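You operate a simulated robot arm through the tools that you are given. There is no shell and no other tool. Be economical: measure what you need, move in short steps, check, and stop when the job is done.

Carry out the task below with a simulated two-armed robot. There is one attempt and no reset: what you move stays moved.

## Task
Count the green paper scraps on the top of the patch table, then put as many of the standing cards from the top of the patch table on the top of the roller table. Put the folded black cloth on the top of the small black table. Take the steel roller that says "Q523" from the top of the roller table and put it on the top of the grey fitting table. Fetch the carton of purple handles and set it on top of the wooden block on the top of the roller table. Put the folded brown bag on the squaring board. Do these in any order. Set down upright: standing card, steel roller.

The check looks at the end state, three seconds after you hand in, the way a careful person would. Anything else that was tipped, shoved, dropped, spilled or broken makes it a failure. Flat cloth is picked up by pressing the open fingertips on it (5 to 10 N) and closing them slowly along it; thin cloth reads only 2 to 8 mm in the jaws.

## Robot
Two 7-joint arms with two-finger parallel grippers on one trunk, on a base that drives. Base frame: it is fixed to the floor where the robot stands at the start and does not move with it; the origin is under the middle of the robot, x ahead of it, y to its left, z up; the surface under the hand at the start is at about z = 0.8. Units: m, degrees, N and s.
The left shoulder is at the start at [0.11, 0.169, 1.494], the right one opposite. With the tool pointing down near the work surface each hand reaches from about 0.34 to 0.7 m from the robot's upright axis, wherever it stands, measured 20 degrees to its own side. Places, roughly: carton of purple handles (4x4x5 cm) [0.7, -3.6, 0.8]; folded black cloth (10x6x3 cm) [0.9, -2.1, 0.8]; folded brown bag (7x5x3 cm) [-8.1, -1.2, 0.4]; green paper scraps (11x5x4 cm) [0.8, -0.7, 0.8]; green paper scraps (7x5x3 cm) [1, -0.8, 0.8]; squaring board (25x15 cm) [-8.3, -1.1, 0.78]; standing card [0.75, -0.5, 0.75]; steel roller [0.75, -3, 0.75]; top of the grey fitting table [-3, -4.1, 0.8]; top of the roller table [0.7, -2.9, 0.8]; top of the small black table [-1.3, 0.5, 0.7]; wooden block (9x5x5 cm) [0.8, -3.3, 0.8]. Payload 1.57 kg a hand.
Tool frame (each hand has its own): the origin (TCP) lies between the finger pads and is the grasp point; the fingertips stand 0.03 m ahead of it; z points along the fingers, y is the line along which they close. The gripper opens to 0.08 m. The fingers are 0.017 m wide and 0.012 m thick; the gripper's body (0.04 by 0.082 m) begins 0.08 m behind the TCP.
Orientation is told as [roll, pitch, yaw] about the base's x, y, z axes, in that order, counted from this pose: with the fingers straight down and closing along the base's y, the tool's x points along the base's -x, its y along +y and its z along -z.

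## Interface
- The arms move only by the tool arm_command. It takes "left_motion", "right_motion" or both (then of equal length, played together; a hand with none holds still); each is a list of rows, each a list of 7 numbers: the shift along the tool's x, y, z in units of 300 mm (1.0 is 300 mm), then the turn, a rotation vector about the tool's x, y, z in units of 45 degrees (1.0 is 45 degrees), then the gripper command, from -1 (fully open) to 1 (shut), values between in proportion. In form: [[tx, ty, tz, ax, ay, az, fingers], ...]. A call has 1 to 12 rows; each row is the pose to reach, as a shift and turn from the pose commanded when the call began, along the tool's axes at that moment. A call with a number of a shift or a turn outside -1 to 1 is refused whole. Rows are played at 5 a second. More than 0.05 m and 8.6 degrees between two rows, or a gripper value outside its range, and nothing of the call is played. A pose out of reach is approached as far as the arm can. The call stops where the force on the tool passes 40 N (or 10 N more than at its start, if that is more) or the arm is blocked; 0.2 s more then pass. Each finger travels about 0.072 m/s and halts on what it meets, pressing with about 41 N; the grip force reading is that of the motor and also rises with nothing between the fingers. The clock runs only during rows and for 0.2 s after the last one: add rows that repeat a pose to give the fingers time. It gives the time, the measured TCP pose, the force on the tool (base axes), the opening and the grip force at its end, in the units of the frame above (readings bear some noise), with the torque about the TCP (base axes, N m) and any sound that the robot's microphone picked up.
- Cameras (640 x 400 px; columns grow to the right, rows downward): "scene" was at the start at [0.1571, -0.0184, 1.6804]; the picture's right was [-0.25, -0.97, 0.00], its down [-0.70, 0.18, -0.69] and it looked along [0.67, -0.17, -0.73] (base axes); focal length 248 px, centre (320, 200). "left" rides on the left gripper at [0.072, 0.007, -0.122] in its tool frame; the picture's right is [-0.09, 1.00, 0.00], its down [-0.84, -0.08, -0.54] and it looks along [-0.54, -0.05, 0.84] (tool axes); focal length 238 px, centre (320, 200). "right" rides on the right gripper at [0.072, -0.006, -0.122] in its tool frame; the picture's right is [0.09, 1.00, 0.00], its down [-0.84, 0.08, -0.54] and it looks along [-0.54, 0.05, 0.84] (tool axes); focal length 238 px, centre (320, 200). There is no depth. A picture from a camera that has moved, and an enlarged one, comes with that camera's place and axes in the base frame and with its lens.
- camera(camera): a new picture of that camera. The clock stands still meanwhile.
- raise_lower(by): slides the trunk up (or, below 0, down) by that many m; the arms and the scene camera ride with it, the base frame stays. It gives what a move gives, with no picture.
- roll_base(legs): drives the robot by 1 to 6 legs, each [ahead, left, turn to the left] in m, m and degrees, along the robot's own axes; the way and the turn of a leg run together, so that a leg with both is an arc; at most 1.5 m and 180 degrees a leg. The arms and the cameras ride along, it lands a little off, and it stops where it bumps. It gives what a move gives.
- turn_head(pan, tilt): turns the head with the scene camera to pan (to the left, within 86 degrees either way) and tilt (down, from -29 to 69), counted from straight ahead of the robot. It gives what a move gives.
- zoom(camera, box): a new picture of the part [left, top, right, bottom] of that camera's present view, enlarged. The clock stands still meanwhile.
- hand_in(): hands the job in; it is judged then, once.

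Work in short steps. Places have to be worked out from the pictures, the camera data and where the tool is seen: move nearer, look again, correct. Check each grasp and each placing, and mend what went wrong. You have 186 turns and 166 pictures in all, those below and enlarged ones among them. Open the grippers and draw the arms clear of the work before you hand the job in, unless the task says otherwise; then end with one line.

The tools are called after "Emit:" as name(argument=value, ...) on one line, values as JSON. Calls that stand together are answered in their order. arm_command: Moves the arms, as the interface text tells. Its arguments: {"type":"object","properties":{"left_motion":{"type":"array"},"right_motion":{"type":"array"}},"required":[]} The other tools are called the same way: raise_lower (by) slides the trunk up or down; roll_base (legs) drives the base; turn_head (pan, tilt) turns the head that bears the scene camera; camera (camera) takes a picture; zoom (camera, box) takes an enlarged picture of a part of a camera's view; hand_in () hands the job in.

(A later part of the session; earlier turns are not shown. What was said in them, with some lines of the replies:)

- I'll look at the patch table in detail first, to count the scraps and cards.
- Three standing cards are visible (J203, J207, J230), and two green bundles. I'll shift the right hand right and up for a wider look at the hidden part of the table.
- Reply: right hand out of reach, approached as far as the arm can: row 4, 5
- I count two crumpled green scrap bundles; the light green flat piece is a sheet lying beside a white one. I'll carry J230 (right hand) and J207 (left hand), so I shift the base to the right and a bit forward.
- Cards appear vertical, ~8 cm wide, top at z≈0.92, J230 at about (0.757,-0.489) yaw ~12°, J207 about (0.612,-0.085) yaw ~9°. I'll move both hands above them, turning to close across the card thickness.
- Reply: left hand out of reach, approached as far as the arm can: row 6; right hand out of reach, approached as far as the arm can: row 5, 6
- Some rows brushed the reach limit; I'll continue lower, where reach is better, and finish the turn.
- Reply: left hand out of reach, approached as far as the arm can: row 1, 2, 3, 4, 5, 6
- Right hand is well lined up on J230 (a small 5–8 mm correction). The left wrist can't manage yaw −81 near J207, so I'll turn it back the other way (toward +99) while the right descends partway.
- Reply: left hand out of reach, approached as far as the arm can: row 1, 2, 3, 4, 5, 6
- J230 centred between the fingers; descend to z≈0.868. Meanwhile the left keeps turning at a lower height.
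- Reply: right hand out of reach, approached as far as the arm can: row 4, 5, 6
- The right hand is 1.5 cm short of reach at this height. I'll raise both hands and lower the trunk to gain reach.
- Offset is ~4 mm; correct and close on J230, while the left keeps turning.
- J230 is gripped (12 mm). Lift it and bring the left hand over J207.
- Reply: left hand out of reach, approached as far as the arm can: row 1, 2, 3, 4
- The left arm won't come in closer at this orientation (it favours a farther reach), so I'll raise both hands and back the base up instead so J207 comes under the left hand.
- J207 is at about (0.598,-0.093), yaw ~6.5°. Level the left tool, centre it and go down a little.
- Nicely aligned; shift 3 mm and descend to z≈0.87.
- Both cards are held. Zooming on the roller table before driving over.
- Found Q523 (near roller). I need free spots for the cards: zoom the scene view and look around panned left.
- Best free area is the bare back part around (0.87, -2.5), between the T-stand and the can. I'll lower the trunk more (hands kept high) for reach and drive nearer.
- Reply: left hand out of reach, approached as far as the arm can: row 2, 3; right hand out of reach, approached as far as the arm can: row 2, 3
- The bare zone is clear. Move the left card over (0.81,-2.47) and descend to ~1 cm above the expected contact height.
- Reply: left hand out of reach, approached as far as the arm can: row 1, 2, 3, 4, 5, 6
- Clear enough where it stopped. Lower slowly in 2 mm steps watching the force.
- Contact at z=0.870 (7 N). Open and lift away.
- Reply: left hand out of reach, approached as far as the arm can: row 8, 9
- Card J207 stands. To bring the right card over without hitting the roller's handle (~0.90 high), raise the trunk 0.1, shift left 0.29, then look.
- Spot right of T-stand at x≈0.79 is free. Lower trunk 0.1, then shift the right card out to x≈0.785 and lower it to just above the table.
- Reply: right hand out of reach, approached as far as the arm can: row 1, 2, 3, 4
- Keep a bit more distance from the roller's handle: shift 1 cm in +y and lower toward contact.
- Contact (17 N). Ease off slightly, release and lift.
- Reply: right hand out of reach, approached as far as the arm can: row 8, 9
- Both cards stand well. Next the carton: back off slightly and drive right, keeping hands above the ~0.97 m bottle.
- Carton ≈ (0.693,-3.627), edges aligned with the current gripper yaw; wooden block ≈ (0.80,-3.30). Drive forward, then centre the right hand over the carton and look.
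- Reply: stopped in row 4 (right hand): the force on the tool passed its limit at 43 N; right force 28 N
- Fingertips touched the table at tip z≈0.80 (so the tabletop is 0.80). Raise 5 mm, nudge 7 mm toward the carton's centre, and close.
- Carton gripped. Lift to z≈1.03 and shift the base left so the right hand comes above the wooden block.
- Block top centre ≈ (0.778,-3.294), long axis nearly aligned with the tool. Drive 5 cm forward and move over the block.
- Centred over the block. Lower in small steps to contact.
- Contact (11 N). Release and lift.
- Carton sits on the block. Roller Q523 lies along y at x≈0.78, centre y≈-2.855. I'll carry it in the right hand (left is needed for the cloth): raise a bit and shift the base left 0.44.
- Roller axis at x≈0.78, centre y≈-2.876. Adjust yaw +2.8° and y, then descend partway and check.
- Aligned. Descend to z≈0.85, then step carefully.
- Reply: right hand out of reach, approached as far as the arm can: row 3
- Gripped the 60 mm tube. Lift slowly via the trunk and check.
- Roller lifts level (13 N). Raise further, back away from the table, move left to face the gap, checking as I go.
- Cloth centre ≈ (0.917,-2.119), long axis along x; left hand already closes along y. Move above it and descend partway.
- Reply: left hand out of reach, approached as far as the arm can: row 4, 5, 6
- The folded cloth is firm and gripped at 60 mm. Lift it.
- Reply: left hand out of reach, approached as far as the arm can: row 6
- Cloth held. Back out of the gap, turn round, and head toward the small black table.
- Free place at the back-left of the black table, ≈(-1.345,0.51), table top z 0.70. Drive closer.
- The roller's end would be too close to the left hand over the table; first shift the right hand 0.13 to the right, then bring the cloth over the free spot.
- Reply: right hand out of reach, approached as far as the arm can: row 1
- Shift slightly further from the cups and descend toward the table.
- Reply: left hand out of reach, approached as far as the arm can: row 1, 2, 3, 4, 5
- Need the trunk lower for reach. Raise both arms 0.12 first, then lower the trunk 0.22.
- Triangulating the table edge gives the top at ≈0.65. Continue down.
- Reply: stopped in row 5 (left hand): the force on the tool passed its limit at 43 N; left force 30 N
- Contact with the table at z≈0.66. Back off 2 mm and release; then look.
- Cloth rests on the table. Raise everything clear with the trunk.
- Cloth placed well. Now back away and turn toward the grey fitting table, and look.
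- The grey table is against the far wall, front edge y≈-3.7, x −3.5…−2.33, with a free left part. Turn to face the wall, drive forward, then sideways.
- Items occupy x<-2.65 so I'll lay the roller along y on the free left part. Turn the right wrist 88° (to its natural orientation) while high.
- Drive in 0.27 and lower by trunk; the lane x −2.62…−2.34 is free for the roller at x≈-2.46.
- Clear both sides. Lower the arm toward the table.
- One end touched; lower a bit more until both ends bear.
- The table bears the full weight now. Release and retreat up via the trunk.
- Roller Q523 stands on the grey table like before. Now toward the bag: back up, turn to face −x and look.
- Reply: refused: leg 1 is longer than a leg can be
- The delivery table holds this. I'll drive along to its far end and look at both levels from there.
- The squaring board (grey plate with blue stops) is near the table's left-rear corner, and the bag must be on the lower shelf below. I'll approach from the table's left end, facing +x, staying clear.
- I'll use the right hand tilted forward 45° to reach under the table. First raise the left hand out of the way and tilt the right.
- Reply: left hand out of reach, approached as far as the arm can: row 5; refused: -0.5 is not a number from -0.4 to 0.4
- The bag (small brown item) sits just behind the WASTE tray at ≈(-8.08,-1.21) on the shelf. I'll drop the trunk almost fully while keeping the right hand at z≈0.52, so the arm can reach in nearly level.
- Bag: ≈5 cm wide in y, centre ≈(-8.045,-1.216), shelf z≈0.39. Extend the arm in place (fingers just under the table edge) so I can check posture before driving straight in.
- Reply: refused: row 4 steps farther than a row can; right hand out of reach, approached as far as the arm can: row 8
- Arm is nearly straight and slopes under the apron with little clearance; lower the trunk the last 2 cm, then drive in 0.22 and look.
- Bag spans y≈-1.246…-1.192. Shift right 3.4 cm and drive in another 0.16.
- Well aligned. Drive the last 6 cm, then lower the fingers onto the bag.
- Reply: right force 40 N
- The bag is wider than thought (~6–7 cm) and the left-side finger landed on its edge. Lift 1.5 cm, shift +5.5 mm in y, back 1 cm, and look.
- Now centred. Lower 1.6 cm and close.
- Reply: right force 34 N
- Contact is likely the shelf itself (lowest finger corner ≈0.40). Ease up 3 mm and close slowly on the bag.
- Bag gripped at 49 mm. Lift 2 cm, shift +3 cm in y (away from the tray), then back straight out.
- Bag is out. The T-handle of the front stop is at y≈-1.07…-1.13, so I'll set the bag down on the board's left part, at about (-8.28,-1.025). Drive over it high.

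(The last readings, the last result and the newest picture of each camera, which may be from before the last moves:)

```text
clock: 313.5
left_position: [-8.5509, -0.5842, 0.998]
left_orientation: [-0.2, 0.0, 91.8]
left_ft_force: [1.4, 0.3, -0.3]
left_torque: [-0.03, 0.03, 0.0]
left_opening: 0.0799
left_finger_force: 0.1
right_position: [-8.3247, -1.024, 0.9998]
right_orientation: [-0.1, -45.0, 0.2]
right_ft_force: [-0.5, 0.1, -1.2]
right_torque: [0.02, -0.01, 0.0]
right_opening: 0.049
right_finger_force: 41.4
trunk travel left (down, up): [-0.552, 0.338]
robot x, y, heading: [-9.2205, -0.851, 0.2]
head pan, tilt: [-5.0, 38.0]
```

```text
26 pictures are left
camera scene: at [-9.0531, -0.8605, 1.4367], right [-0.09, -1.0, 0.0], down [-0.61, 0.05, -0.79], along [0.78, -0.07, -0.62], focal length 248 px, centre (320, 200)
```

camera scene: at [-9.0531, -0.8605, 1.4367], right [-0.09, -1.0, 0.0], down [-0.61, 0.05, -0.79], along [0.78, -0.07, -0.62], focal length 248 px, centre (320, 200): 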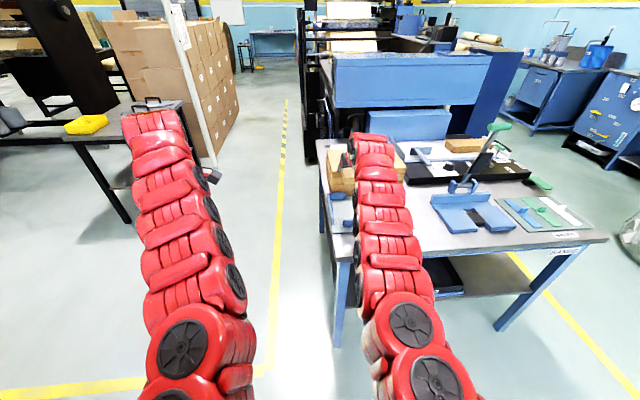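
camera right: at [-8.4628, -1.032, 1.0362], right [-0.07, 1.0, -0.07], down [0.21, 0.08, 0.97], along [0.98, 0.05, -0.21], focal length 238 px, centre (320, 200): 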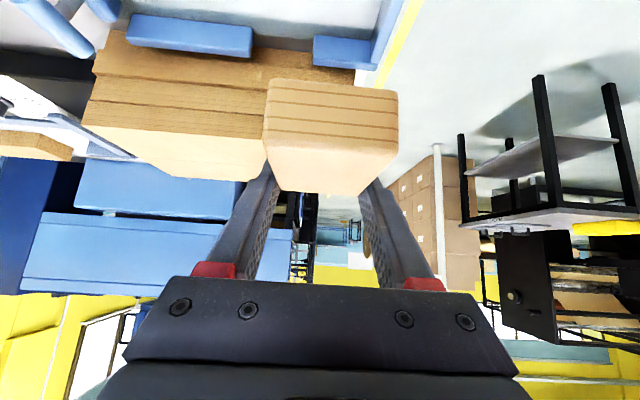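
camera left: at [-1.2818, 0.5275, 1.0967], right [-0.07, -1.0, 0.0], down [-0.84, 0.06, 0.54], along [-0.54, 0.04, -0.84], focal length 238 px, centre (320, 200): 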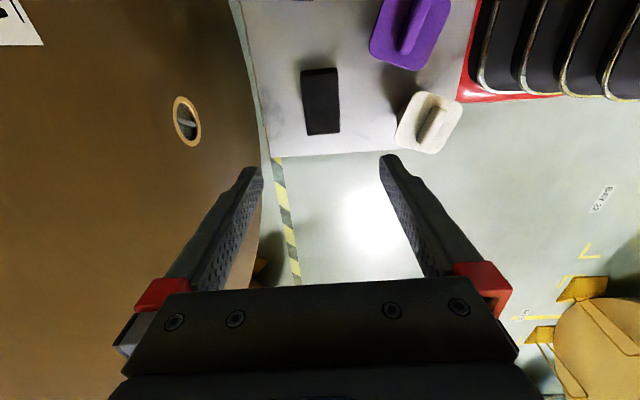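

Position checks out against the stops. Move 4 cm further in, lower to z≈0.85.

Emit:
roll_base(legs=[[0.04, 0, 0]])

Emit:
raise_lower(by=-0.145)

Emit:
camera(camera="right")

Emit:
camera(camera="scene")

```text
clock: 314.4
left_position: [-8.5109, -0.5843, 0.9967]
left_orientation: [-0.1, -0.1, 91.8]
left_ft_force: [-0.9, 0.2, -0.2]
left_torque: [-0.01, 0.0, -0.01]
left_opening: 0.0797
left_finger_force: 0.0
right_position: [-8.2859, -1.0224, 0.9983]
right_orientation: [-0.1, -44.9, 0.3]
right_ft_force: [0.8, 0.0, 0.0]
right_torque: [0.02, 0.01, -0.01]
right_opening: 0.049
right_finger_force: 40.9
trunk travel left (down, up): [-0.552, 0.338]
robot x, y, heading: [-9.18, -0.8527, 0.2]
head pan, tilt: [-5.0, 38.0]
```

```text
clock: 316.1
left_position: [-8.5119, -0.5846, 0.8513]
left_orientation: [-0.1, 0.0, 91.9]
left_ft_force: [-0.3, 0.0, -0.1]
left_torque: [0.02, -0.03, -0.01]
left_opening: 0.0802
left_finger_force: 0.0
right_position: [-8.2873, -1.0241, 0.854]
right_orientation: [-0.3, -44.9, 0.3]
right_ft_force: [0.5, -0.6, -0.2]
right_torque: [-0.02, -0.03, -0.03]
right_opening: 0.049
right_finger_force: 40.7
trunk travel left (down, up): [-0.407, 0.483]
robot x, y, heading: [-9.1811, -0.8571, 0.0]
head pan, tilt: [-5.0, 38.0]
```

```text
25 pictures are left
camera right: at [-8.4239, -1.0316, 0.8917], right [-0.07, 1.0, -0.07], down [0.21, 0.08, 0.97], along [0.98, 0.05, -0.21], focal length 238 px, centre (320, 200)
```

right: 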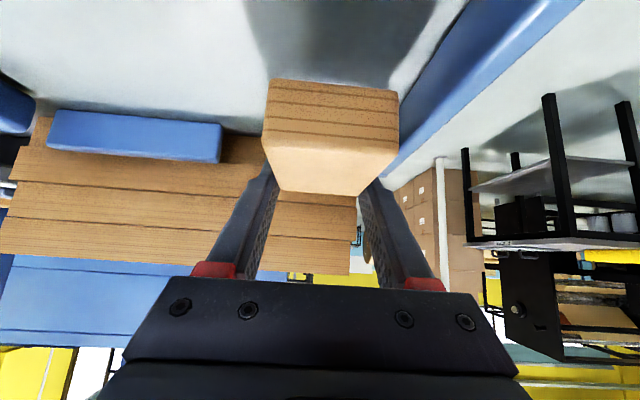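

```text
24 pictures are left
camera scene: at [-9.0145, -0.8603, 1.2919], right [-0.09, -1.0, 0.0], down [-0.61, 0.05, -0.79], along [0.79, -0.07, -0.62], focal length 248 px, centre (320, 200)
```

scene: 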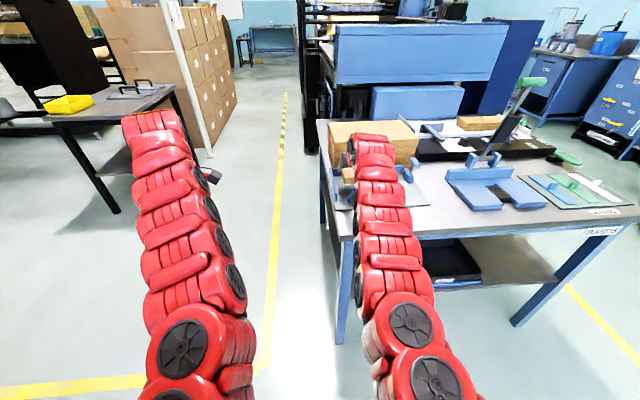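

Nudge slightly (+1 cm x, −8 mm y) to keep clear of the side stop, and lower to just above the board.

Emit:
arm_command(right_motion=[[-0.024, -0.027, 0.024, 0, 0, 0, 0.8], [0.01, -0.027, 0.06, 0, 0, 0, 0.8], [0.045, -0.027, 0.093, 0, 0, 0, 0.8], [0.062, -0.027, 0.11, 0, 0, 0, 0.8]])

Emit:
camera(camera="right")

```text
clock: 317.1
left_position: [-8.5113, -0.584, 0.852]
left_orientation: [-0.1, 0.1, 91.9]
left_ft_force: [-0.5, -0.2, 0.5]
left_torque: [0.03, 0.03, 0.01]
left_opening: 0.0798
left_finger_force: 0.1
right_position: [-8.2761, -1.0322, 0.8159]
right_orientation: [-0.3, -44.8, 0.3]
right_ft_force: [-0.2, -0.1, 0.4]
right_torque: [0.0, 0.03, -0.01]
right_opening: 0.0491
right_finger_force: 41.1
trunk travel left (down, up): [-0.407, 0.483]
robot x, y, heading: [-9.1821, -0.8553, -0.1]
head pan, tilt: [-5.0, 38.0]
```

```text
23 pictures are left
camera right: at [-8.413, -1.0392, 0.854], right [-0.07, 1.0, -0.07], down [0.21, 0.08, 0.97], along [0.98, 0.05, -0.21], focal length 238 px, centre (320, 200)
```

right: 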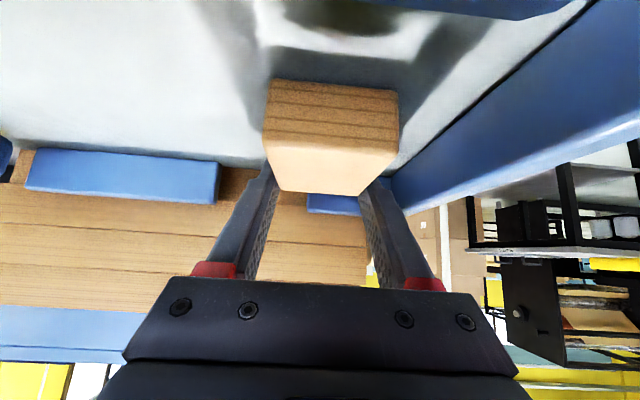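

Emit:
arm_command(right_motion=[[0.008, 0, 0.008, 0, 0, 0, 0.8], [0.015, 0, 0.015, 0, 0, 0, 0.8], [0.022, 0, 0.022, 0, 0, 0, 0.8]])

```text
clock: 317.9
left_position: [-8.5139, -0.583, 0.8533]
left_orientation: [-0.2, 0.0, 91.9]
left_ft_force: [0.7, 1.0, 0.1]
left_torque: [0.04, 0.04, 0.03]
left_opening: 0.08
left_finger_force: 0.1
right_position: [-8.277, -1.0321, 0.8156]
right_orientation: [-0.2, -45.7, 0.2]
right_ft_force: [5.4, 0.3, 25.2]
right_torque: [0.17, 0.93, 0.03]
right_opening: 0.0489
right_finger_force: 41.2
trunk travel left (down, up): [-0.407, 0.483]
robot x, y, heading: [-9.1798, -0.8569, -0.1]
head pan, tilt: [-5.0, 38.0]
```

Bag's lower edge touches the board. Ease off a little and open partway.

Emit:
arm_command(right_motion=[[-0.015, 0, -0.015, 0, 0, 0, 0.8], [-0.015, 0, -0.015, 0, 0, 0, 0.2], [-0.015, 0, -0.015, 0, 0, 0, -0.2], [-0.015, 0, -0.015, 0, 0, 0, -0.55], [-0.015, 0, -0.015, 0, 0, 0, -0.6], [-0.015, 0, -0.015, 0, 0, 0, -0.6]])

Emit:
camera(camera="right")

```text
clock: 319.3
left_position: [-8.5131, -0.5844, 0.8522]
left_orientation: [-0.2, 0.0, 91.8]
left_ft_force: [0.4, 0.2, 0.9]
left_torque: [0.0, 0.0, 0.0]
left_opening: 0.0799
left_finger_force: 0.2
right_position: [-8.2773, -1.0341, 0.8154]
right_orientation: [-0.2, -45.0, 0.2]
right_ft_force: [2.2, -10.9, 10.9]
right_torque: [0.03, -0.21, -0.23]
right_opening: 0.0548
right_finger_force: 0.1
trunk travel left (down, up): [-0.407, 0.483]
robot x, y, heading: [-9.1816, -0.8537, 0.1]
head pan, tilt: [-5.0, 38.0]
```

```text
22 pictures are left
camera right: at [-8.4143, -1.0417, 0.8526], right [-0.07, 1.0, -0.07], down [0.21, 0.08, 0.97], along [0.98, 0.05, -0.21], focal length 238 px, centre (320, 200)
```

right: 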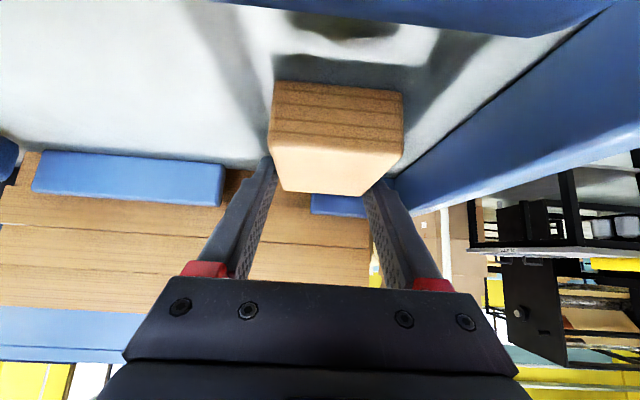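

The +y finger presses the side stop. Ease up a few mm and shift 8 mm to −y while opening a bit more.

Emit:
arm_command(right_motion=[[-0.01, -0.01, -0.01, 0, 0, 0, -0.4], [-0.015, -0.02, -0.015, 0, 0, 0, -0.4], [-0.02, -0.027, -0.02, 0, 0, 0, -0.5], [-0.02, -0.027, -0.02, 0, 0, 0, -0.6], [-0.02, -0.027, -0.02, 0, 0, 0, -0.6]])

Emit:
camera(camera="right")

```text
clock: 320.5
left_position: [-8.5125, -0.5853, 0.8517]
left_orientation: [-0.2, -0.1, 92.0]
left_ft_force: [-0.6, -0.2, 0.5]
left_torque: [0.02, -0.02, 0.0]
left_opening: 0.0799
left_finger_force: 0.0
right_position: [-8.2762, -1.039, 0.8238]
right_orientation: [-0.1, -44.9, 0.4]
right_ft_force: [0.0, 0.1, 0.0]
right_torque: [-0.02, -0.02, -0.01]
right_opening: 0.0641
right_finger_force: 0.4
trunk travel left (down, up): [-0.407, 0.483]
robot x, y, heading: [-9.1784, -0.8547, -0.2]
head pan, tilt: [-5.0, 38.0]
```

```text
21 pictures are left
camera right: at [-8.4136, -1.0477, 0.8607], right [-0.07, 1.0, -0.07], down [0.21, 0.08, 0.97], along [0.98, 0.05, -0.21], focal length 238 px, centre (320, 200)
```

right: 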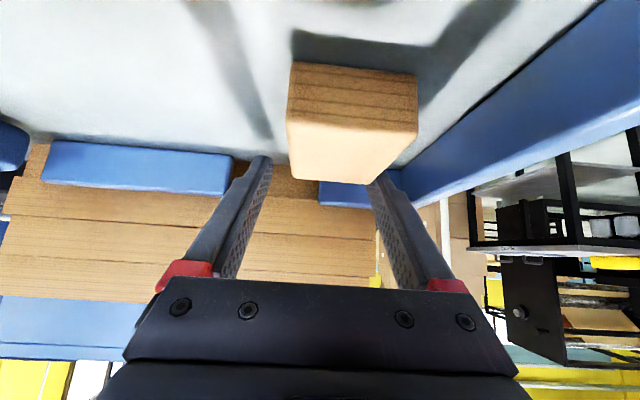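

Emit:
raise_lower(by=0.12)

Emit:
camera(camera="right")

```text
clock: 322.0
left_position: [-8.5127, -0.5848, 0.9725]
left_orientation: [-0.1, 0.0, 91.9]
left_ft_force: [0.3, -0.9, -0.2]
left_torque: [0.02, 0.01, 0.01]
left_opening: 0.0801
left_finger_force: 0.1
right_position: [-8.2756, -1.04, 0.9439]
right_orientation: [-0.1, -45.0, 0.3]
right_ft_force: [-0.5, 0.2, 0.4]
right_torque: [-0.03, 0.03, 0.01]
right_opening: 0.0644
right_finger_force: 0.1
trunk travel left (down, up): [-0.527, 0.363]
robot x, y, heading: [-9.1774, -0.8555, 0.0]
head pan, tilt: [-5.0, 38.0]
```

```text
20 pictures are left
camera right: at [-8.4134, -1.0478, 0.9804], right [-0.07, 1.0, -0.07], down [0.21, 0.08, 0.97], along [0.98, 0.05, -0.21], focal length 238 px, centre (320, 200)
```

right: 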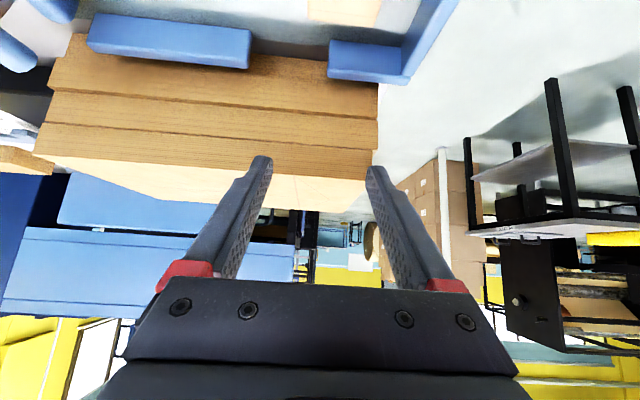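

Bag stayed on the board. Back away and verify.

Emit:
raise_lower(by=0.25)

Emit:
roll_base(legs=[[-0.35, 0, 0]])

Emit:
turn_head(pan=-8, tilt=38)

Emit:
camera(camera="scene")

```text
clock: 324.6
left_position: [-8.5123, -0.5844, 1.2217]
left_orientation: [-0.1, 0.0, 91.9]
left_ft_force: [0.4, -0.3, -0.1]
left_torque: [0.01, 0.0, 0.03]
left_opening: 0.08
left_finger_force: 0.1
right_position: [-8.2759, -1.0403, 1.1935]
right_orientation: [-0.2, -45.0, 0.3]
right_ft_force: [-0.5, 0.0, -0.6]
right_torque: [0.04, 0.01, 0.01]
right_opening: 0.0639
right_finger_force: 0.0
trunk travel left (down, up): [-0.777, 0.113]
robot x, y, heading: [-9.1803, -0.8562, 0.2]
head pan, tilt: [-5.0, 38.0]
```

```text
clock: 326.8
left_position: [-8.8527, -0.5831, 1.2224]
left_orientation: [0.0, 0.0, 91.9]
left_ft_force: [0.0, 0.2, -0.7]
left_torque: [0.01, 0.02, -0.02]
left_opening: 0.0799
left_finger_force: 0.1
right_position: [-8.617, -1.0395, 1.1922]
right_orientation: [-0.1, -44.8, 0.3]
right_ft_force: [0.1, -0.3, 0.6]
right_torque: [-0.05, 0.0, 0.0]
right_opening: 0.0639
right_finger_force: 0.0
trunk travel left (down, up): [-0.777, 0.113]
robot x, y, heading: [-9.5176, -0.8544, 0.0]
head pan, tilt: [-5.0, 38.0]
```

```text
clock: 327.4
left_position: [-8.8539, -0.5858, 1.2221]
left_orientation: [-0.2, 0.1, 91.9]
left_ft_force: [0.9, 0.1, 0.0]
left_torque: [-0.02, -0.02, 0.03]
left_opening: 0.0798
left_finger_force: 0.0
right_position: [-8.6181, -1.0394, 1.1939]
right_orientation: [-0.2, -45.1, 0.3]
right_ft_force: [-0.2, 0.3, 0.8]
right_torque: [0.02, 0.02, 0.01]
right_opening: 0.064
right_finger_force: 0.0
trunk travel left (down, up): [-0.777, 0.113]
robot x, y, heading: [-9.5199, -0.8573, -0.0]
head pan, tilt: [-8.0, 38.0]
```

```text
19 pictures are left
camera scene: at [-9.3567, -0.8653, 1.6619], right [-0.14, -0.99, 0.0], down [-0.61, 0.08, -0.79], along [0.78, -0.11, -0.62], focal length 248 px, centre (320, 200)
```

scene: 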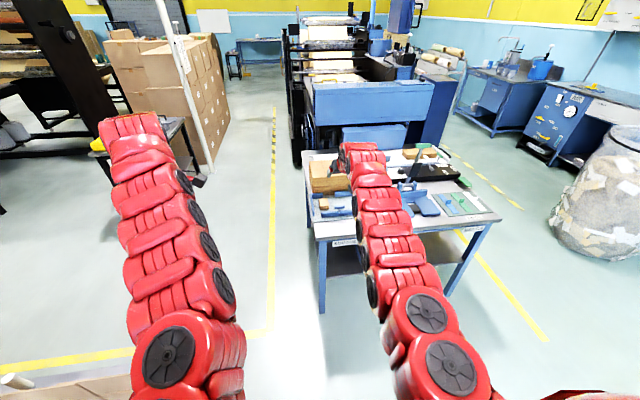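

Emit:
zoom(camera="scene", box=[300, 170, 380, 230])

Emit:
zoom(camera="right", box=[200, 0, 440, 150])

```text
6.67 times, centred on (340, 200) of scene
camera zoom: at [-9.3567, -0.8653, 1.6619], right [-0.14, -0.99, 0.0], down [-0.61, 0.08, -0.79], along [0.78, -0.11, -0.62], focal length 1651 px, centre (187, 200)
```

zoom: 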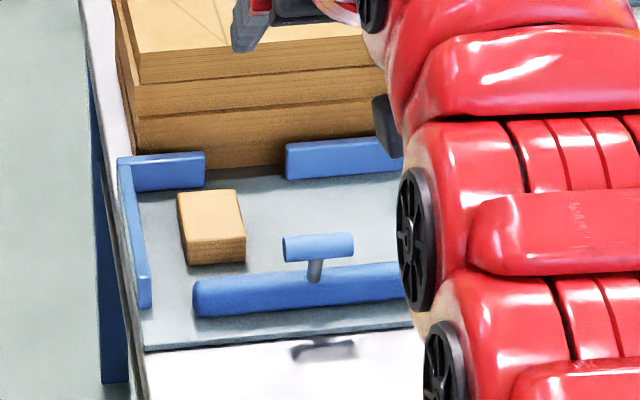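

```text
2.67 times, centred on (320, 75) of right
camera zoom: at [-8.7553, -1.0477, 1.2309], right [-0.07, 1.0, -0.07], down [0.21, 0.08, 0.97], along [0.98, 0.05, -0.21], focal length 636 px, centre (320, 533)
```

zoom: 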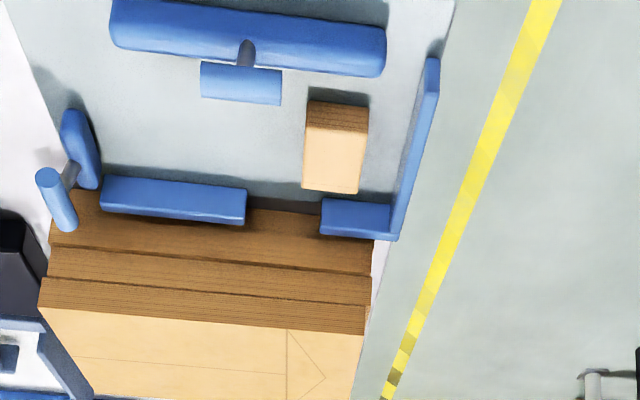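

The bag lies flat on the squaring board inside the stops. I have budget left, so I'll return along the known walkway to double-check the scrap count on the part of the patch table I never saw clearly.

Emit:
roll_base(legs=[[0, -1.0, 0], [0, -0.93, 0], [1.45, 0, 0], [1.45, 0, 0]])

```text
clock: 350.8
left_position: [-5.9448, -2.4296, 1.2224]
left_orientation: [-0.1, 0.0, 94.5]
left_ft_force: [-0.2, 0.5, 0.0]
left_torque: [0.01, 0.01, -0.03]
left_opening: 0.0798
left_finger_force: 0.0
right_position: [-5.6898, -2.8753, 1.1934]
right_orientation: [-0.1, -45.0, 2.9]
right_ft_force: [-0.5, 0.7, 0.3]
right_torque: [-0.01, -0.02, -0.02]
right_opening: 0.064
right_finger_force: 0.1
trunk travel left (down, up): [-0.777, 0.113]
robot x, y, heading: [-6.6012, -2.7298, 2.9]
head pan, tilt: [-8.0, 38.0]
```

Heading drifted to +2.9°; correct it and shift slightly right before passing the press.

Emit:
roll_base(legs=[[0, -0.08, -3], [1.45, 0, 0]])

```text
clock: 358.7
left_position: [-4.4919, -2.5295, 1.2215]
left_orientation: [-0.1, 0.1, 92.6]
left_ft_force: [0.4, 0.2, 0.0]
left_torque: [0.05, 0.01, 0.01]
left_opening: 0.08
left_finger_force: 0.1
right_position: [-4.2522, -2.9824, 1.1934]
right_orientation: [0.0, -44.9, 0.9]
right_ft_force: [0.2, -0.2, 0.2]
right_torque: [-0.01, 0.01, 0.0]
right_opening: 0.0638
right_finger_force: 0.1
trunk travel left (down, up): [-0.777, 0.113]
robot x, y, heading: [-5.1562, -2.8046, 0.8]
head pan, tilt: [-8.0, 38.0]
```

Emit:
roll_base(legs=[[1.45, 0, -0.8], [1.45, 0, 0]])

```text
clock: 372.8
left_position: [-1.5559, -2.5571, 1.2223]
left_orientation: [-0.2, 0.1, 90.5]
left_ft_force: [-0.4, -1.2, -0.3]
left_torque: [-0.03, 0.01, 0.0]
left_opening: 0.08
left_finger_force: 0.1
right_position: [-1.3321, -3.0175, 1.1928]
right_orientation: [-0.2, -44.9, -1.1]
right_ft_force: [0.0, -0.1, 0.0]
right_torque: [0.0, 0.0, 0.02]
right_opening: 0.0643
right_finger_force: 0.0
trunk travel left (down, up): [-0.777, 0.113]
robot x, y, heading: [-2.2261, -2.8146, -1.5]
head pan, tilt: [-8.0, 38.0]
```

Emit:
roll_base(legs=[[1.4, 0, 1.5], [0, 1.3, 0], [0, 1.1, 0]])

Emit:
turn_head(pan=5, tilt=32)

Emit:
camera(camera="scene")

```text
clock: 391.3
left_position: [-0.0737, -0.1728, 1.2224]
left_orientation: [0.0, 0.0, 88.3]
left_ft_force: [0.4, -0.5, -0.1]
left_torque: [0.0, 0.0, 0.01]
left_opening: 0.08
left_finger_force: 0.1
right_position: [0.1337, -0.6414, 1.1917]
right_orientation: [-0.1, -44.8, -3.2]
right_ft_force: [1.2, -0.1, -0.3]
right_torque: [0.05, 0.02, -0.01]
right_opening: 0.0638
right_finger_force: 0.1
trunk travel left (down, up): [-0.777, 0.113]
robot x, y, heading: [-0.757, -0.4005, -3.4]
head pan, tilt: [-8.0, 38.0]
```

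```text
clock: 392.0
left_position: [-0.0745, -0.1721, 1.2212]
left_orientation: [-0.1, 0.1, 88.4]
left_ft_force: [-0.1, 0.0, -0.3]
left_torque: [-0.01, 0.02, 0.01]
left_opening: 0.0797
left_finger_force: 0.0
right_position: [0.1341, -0.6401, 1.1925]
right_orientation: [-0.2, -44.9, -3.2]
right_ft_force: [-0.6, -0.4, -0.1]
right_torque: [-0.01, 0.0, 0.02]
right_opening: 0.064
right_finger_force: 0.1
trunk travel left (down, up): [-0.777, 0.113]
robot x, y, heading: [-0.7543, -0.4034, -3.6]
head pan, tilt: [5.0, 32.0]
```

```text
16 pictures are left
camera scene: at [-0.5877, -0.4019, 1.671], right [0.03, -1.0, 0.0], down [-0.53, -0.01, -0.85], along [0.85, 0.02, -0.53], focal length 248 px, centre (320, 200)
```

scene: 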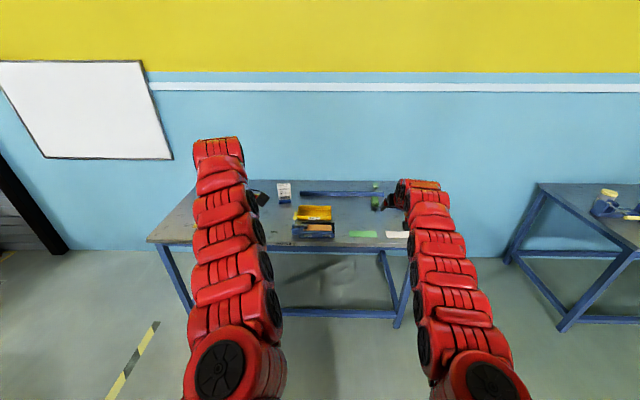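

Emit:
roll_base(legs=[[0, 0, 28]])

Emit:
turn_head(pan=-10, tilt=32)

Emit:
zoom(camera="scene", box=[120, 120, 520, 320])

```text
clock: 393.8
left_position: [-0.2626, 0.1224, 1.2212]
left_orientation: [-0.1, 0.1, 116.5]
left_ft_force: [0.4, 0.2, 0.7]
left_torque: [0.03, -0.01, 0.0]
left_opening: 0.0801
left_finger_force: 0.1
right_position: [0.1419, -0.1931, 1.1932]
right_orientation: [-0.1, -45.0, 24.9]
right_ft_force: [0.0, -0.7, 0.5]
right_torque: [-0.01, 0.02, -0.01]
right_opening: 0.0638
right_finger_force: 0.0
trunk travel left (down, up): [-0.777, 0.113]
robot x, y, heading: [-0.7567, -0.4026, 24.7]
head pan, tilt: [5.0, 32.0]
```

```text
clock: 394.6
left_position: [-0.2634, 0.1232, 1.2225]
left_orientation: [0.0, 0.1, 116.6]
left_ft_force: [0.2, -0.8, 0.1]
left_torque: [0.0, 0.0, 0.04]
left_opening: 0.0801
left_finger_force: 0.0
right_position: [0.1416, -0.1926, 1.1915]
right_orientation: [-0.2, -44.8, 24.9]
right_ft_force: [0.0, 1.0, 0.3]
right_torque: [0.02, -0.03, -0.02]
right_opening: 0.0638
right_finger_force: 0.0
trunk travel left (down, up): [-0.777, 0.113]
robot x, y, heading: [-0.7564, -0.4022, 24.6]
head pan, tilt: [-10.0, 32.0]
```

```text
1.60 times, centred on (320, 220) of scene
camera zoom: at [-0.598, -0.343, 1.671], right [0.26, -0.97, 0.0], down [-0.51, -0.14, -0.85], along [0.82, 0.22, -0.53], focal length 396 px, centre (320, 168)
```

zoom: 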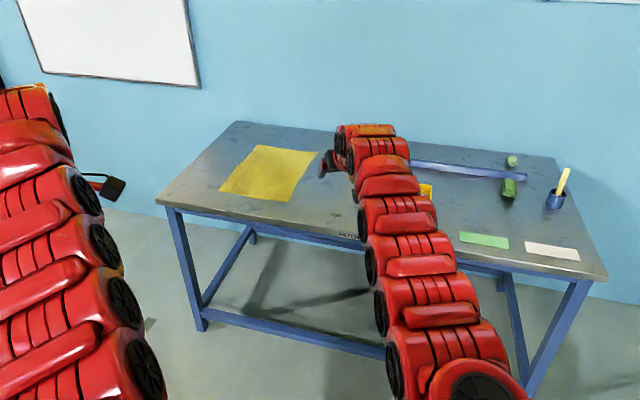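

The left part of the patch table is empty: only two green scrap bundles, so two cards is right. Open the right gripper fully, then hand in.

Emit:
arm_command(right_motion=[[0, 0, 0, 0, 0, 0, -1], [0, 0, 0, 0, 0, 0, -1]])

Emit:
hand_in()

```text
clock: 395.2
left_position: [-0.2631, 0.1226, 1.2208]
left_orientation: [0.0, 0.0, 116.5]
left_ft_force: [-0.8, -0.1, -0.7]
left_torque: [-0.01, -0.01, -0.01]
left_opening: 0.0801
left_finger_force: 0.1
right_position: [0.1415, -0.1929, 1.1931]
right_orientation: [-0.1, -45.0, 24.9]
right_ft_force: [-0.6, -0.3, -0.6]
right_torque: [0.0, -0.02, -0.02]
right_opening: 0.0799
right_finger_force: 0.0
trunk travel left (down, up): [-0.777, 0.113]
robot x, y, heading: [-0.7552, -0.4013, 24.9]
head pan, tilt: [-10.0, 32.0]
```

```text
The job is handed in.
```

I handed the job in with all five parts done: I counted two green paper scraps and put two cards, standing, on the roller table; the black cloth is on the small black table, roller Q523 is upright on the grey fitting table, the purple-handle carton is on the wooden block, and the brown bag is on the squaring board.
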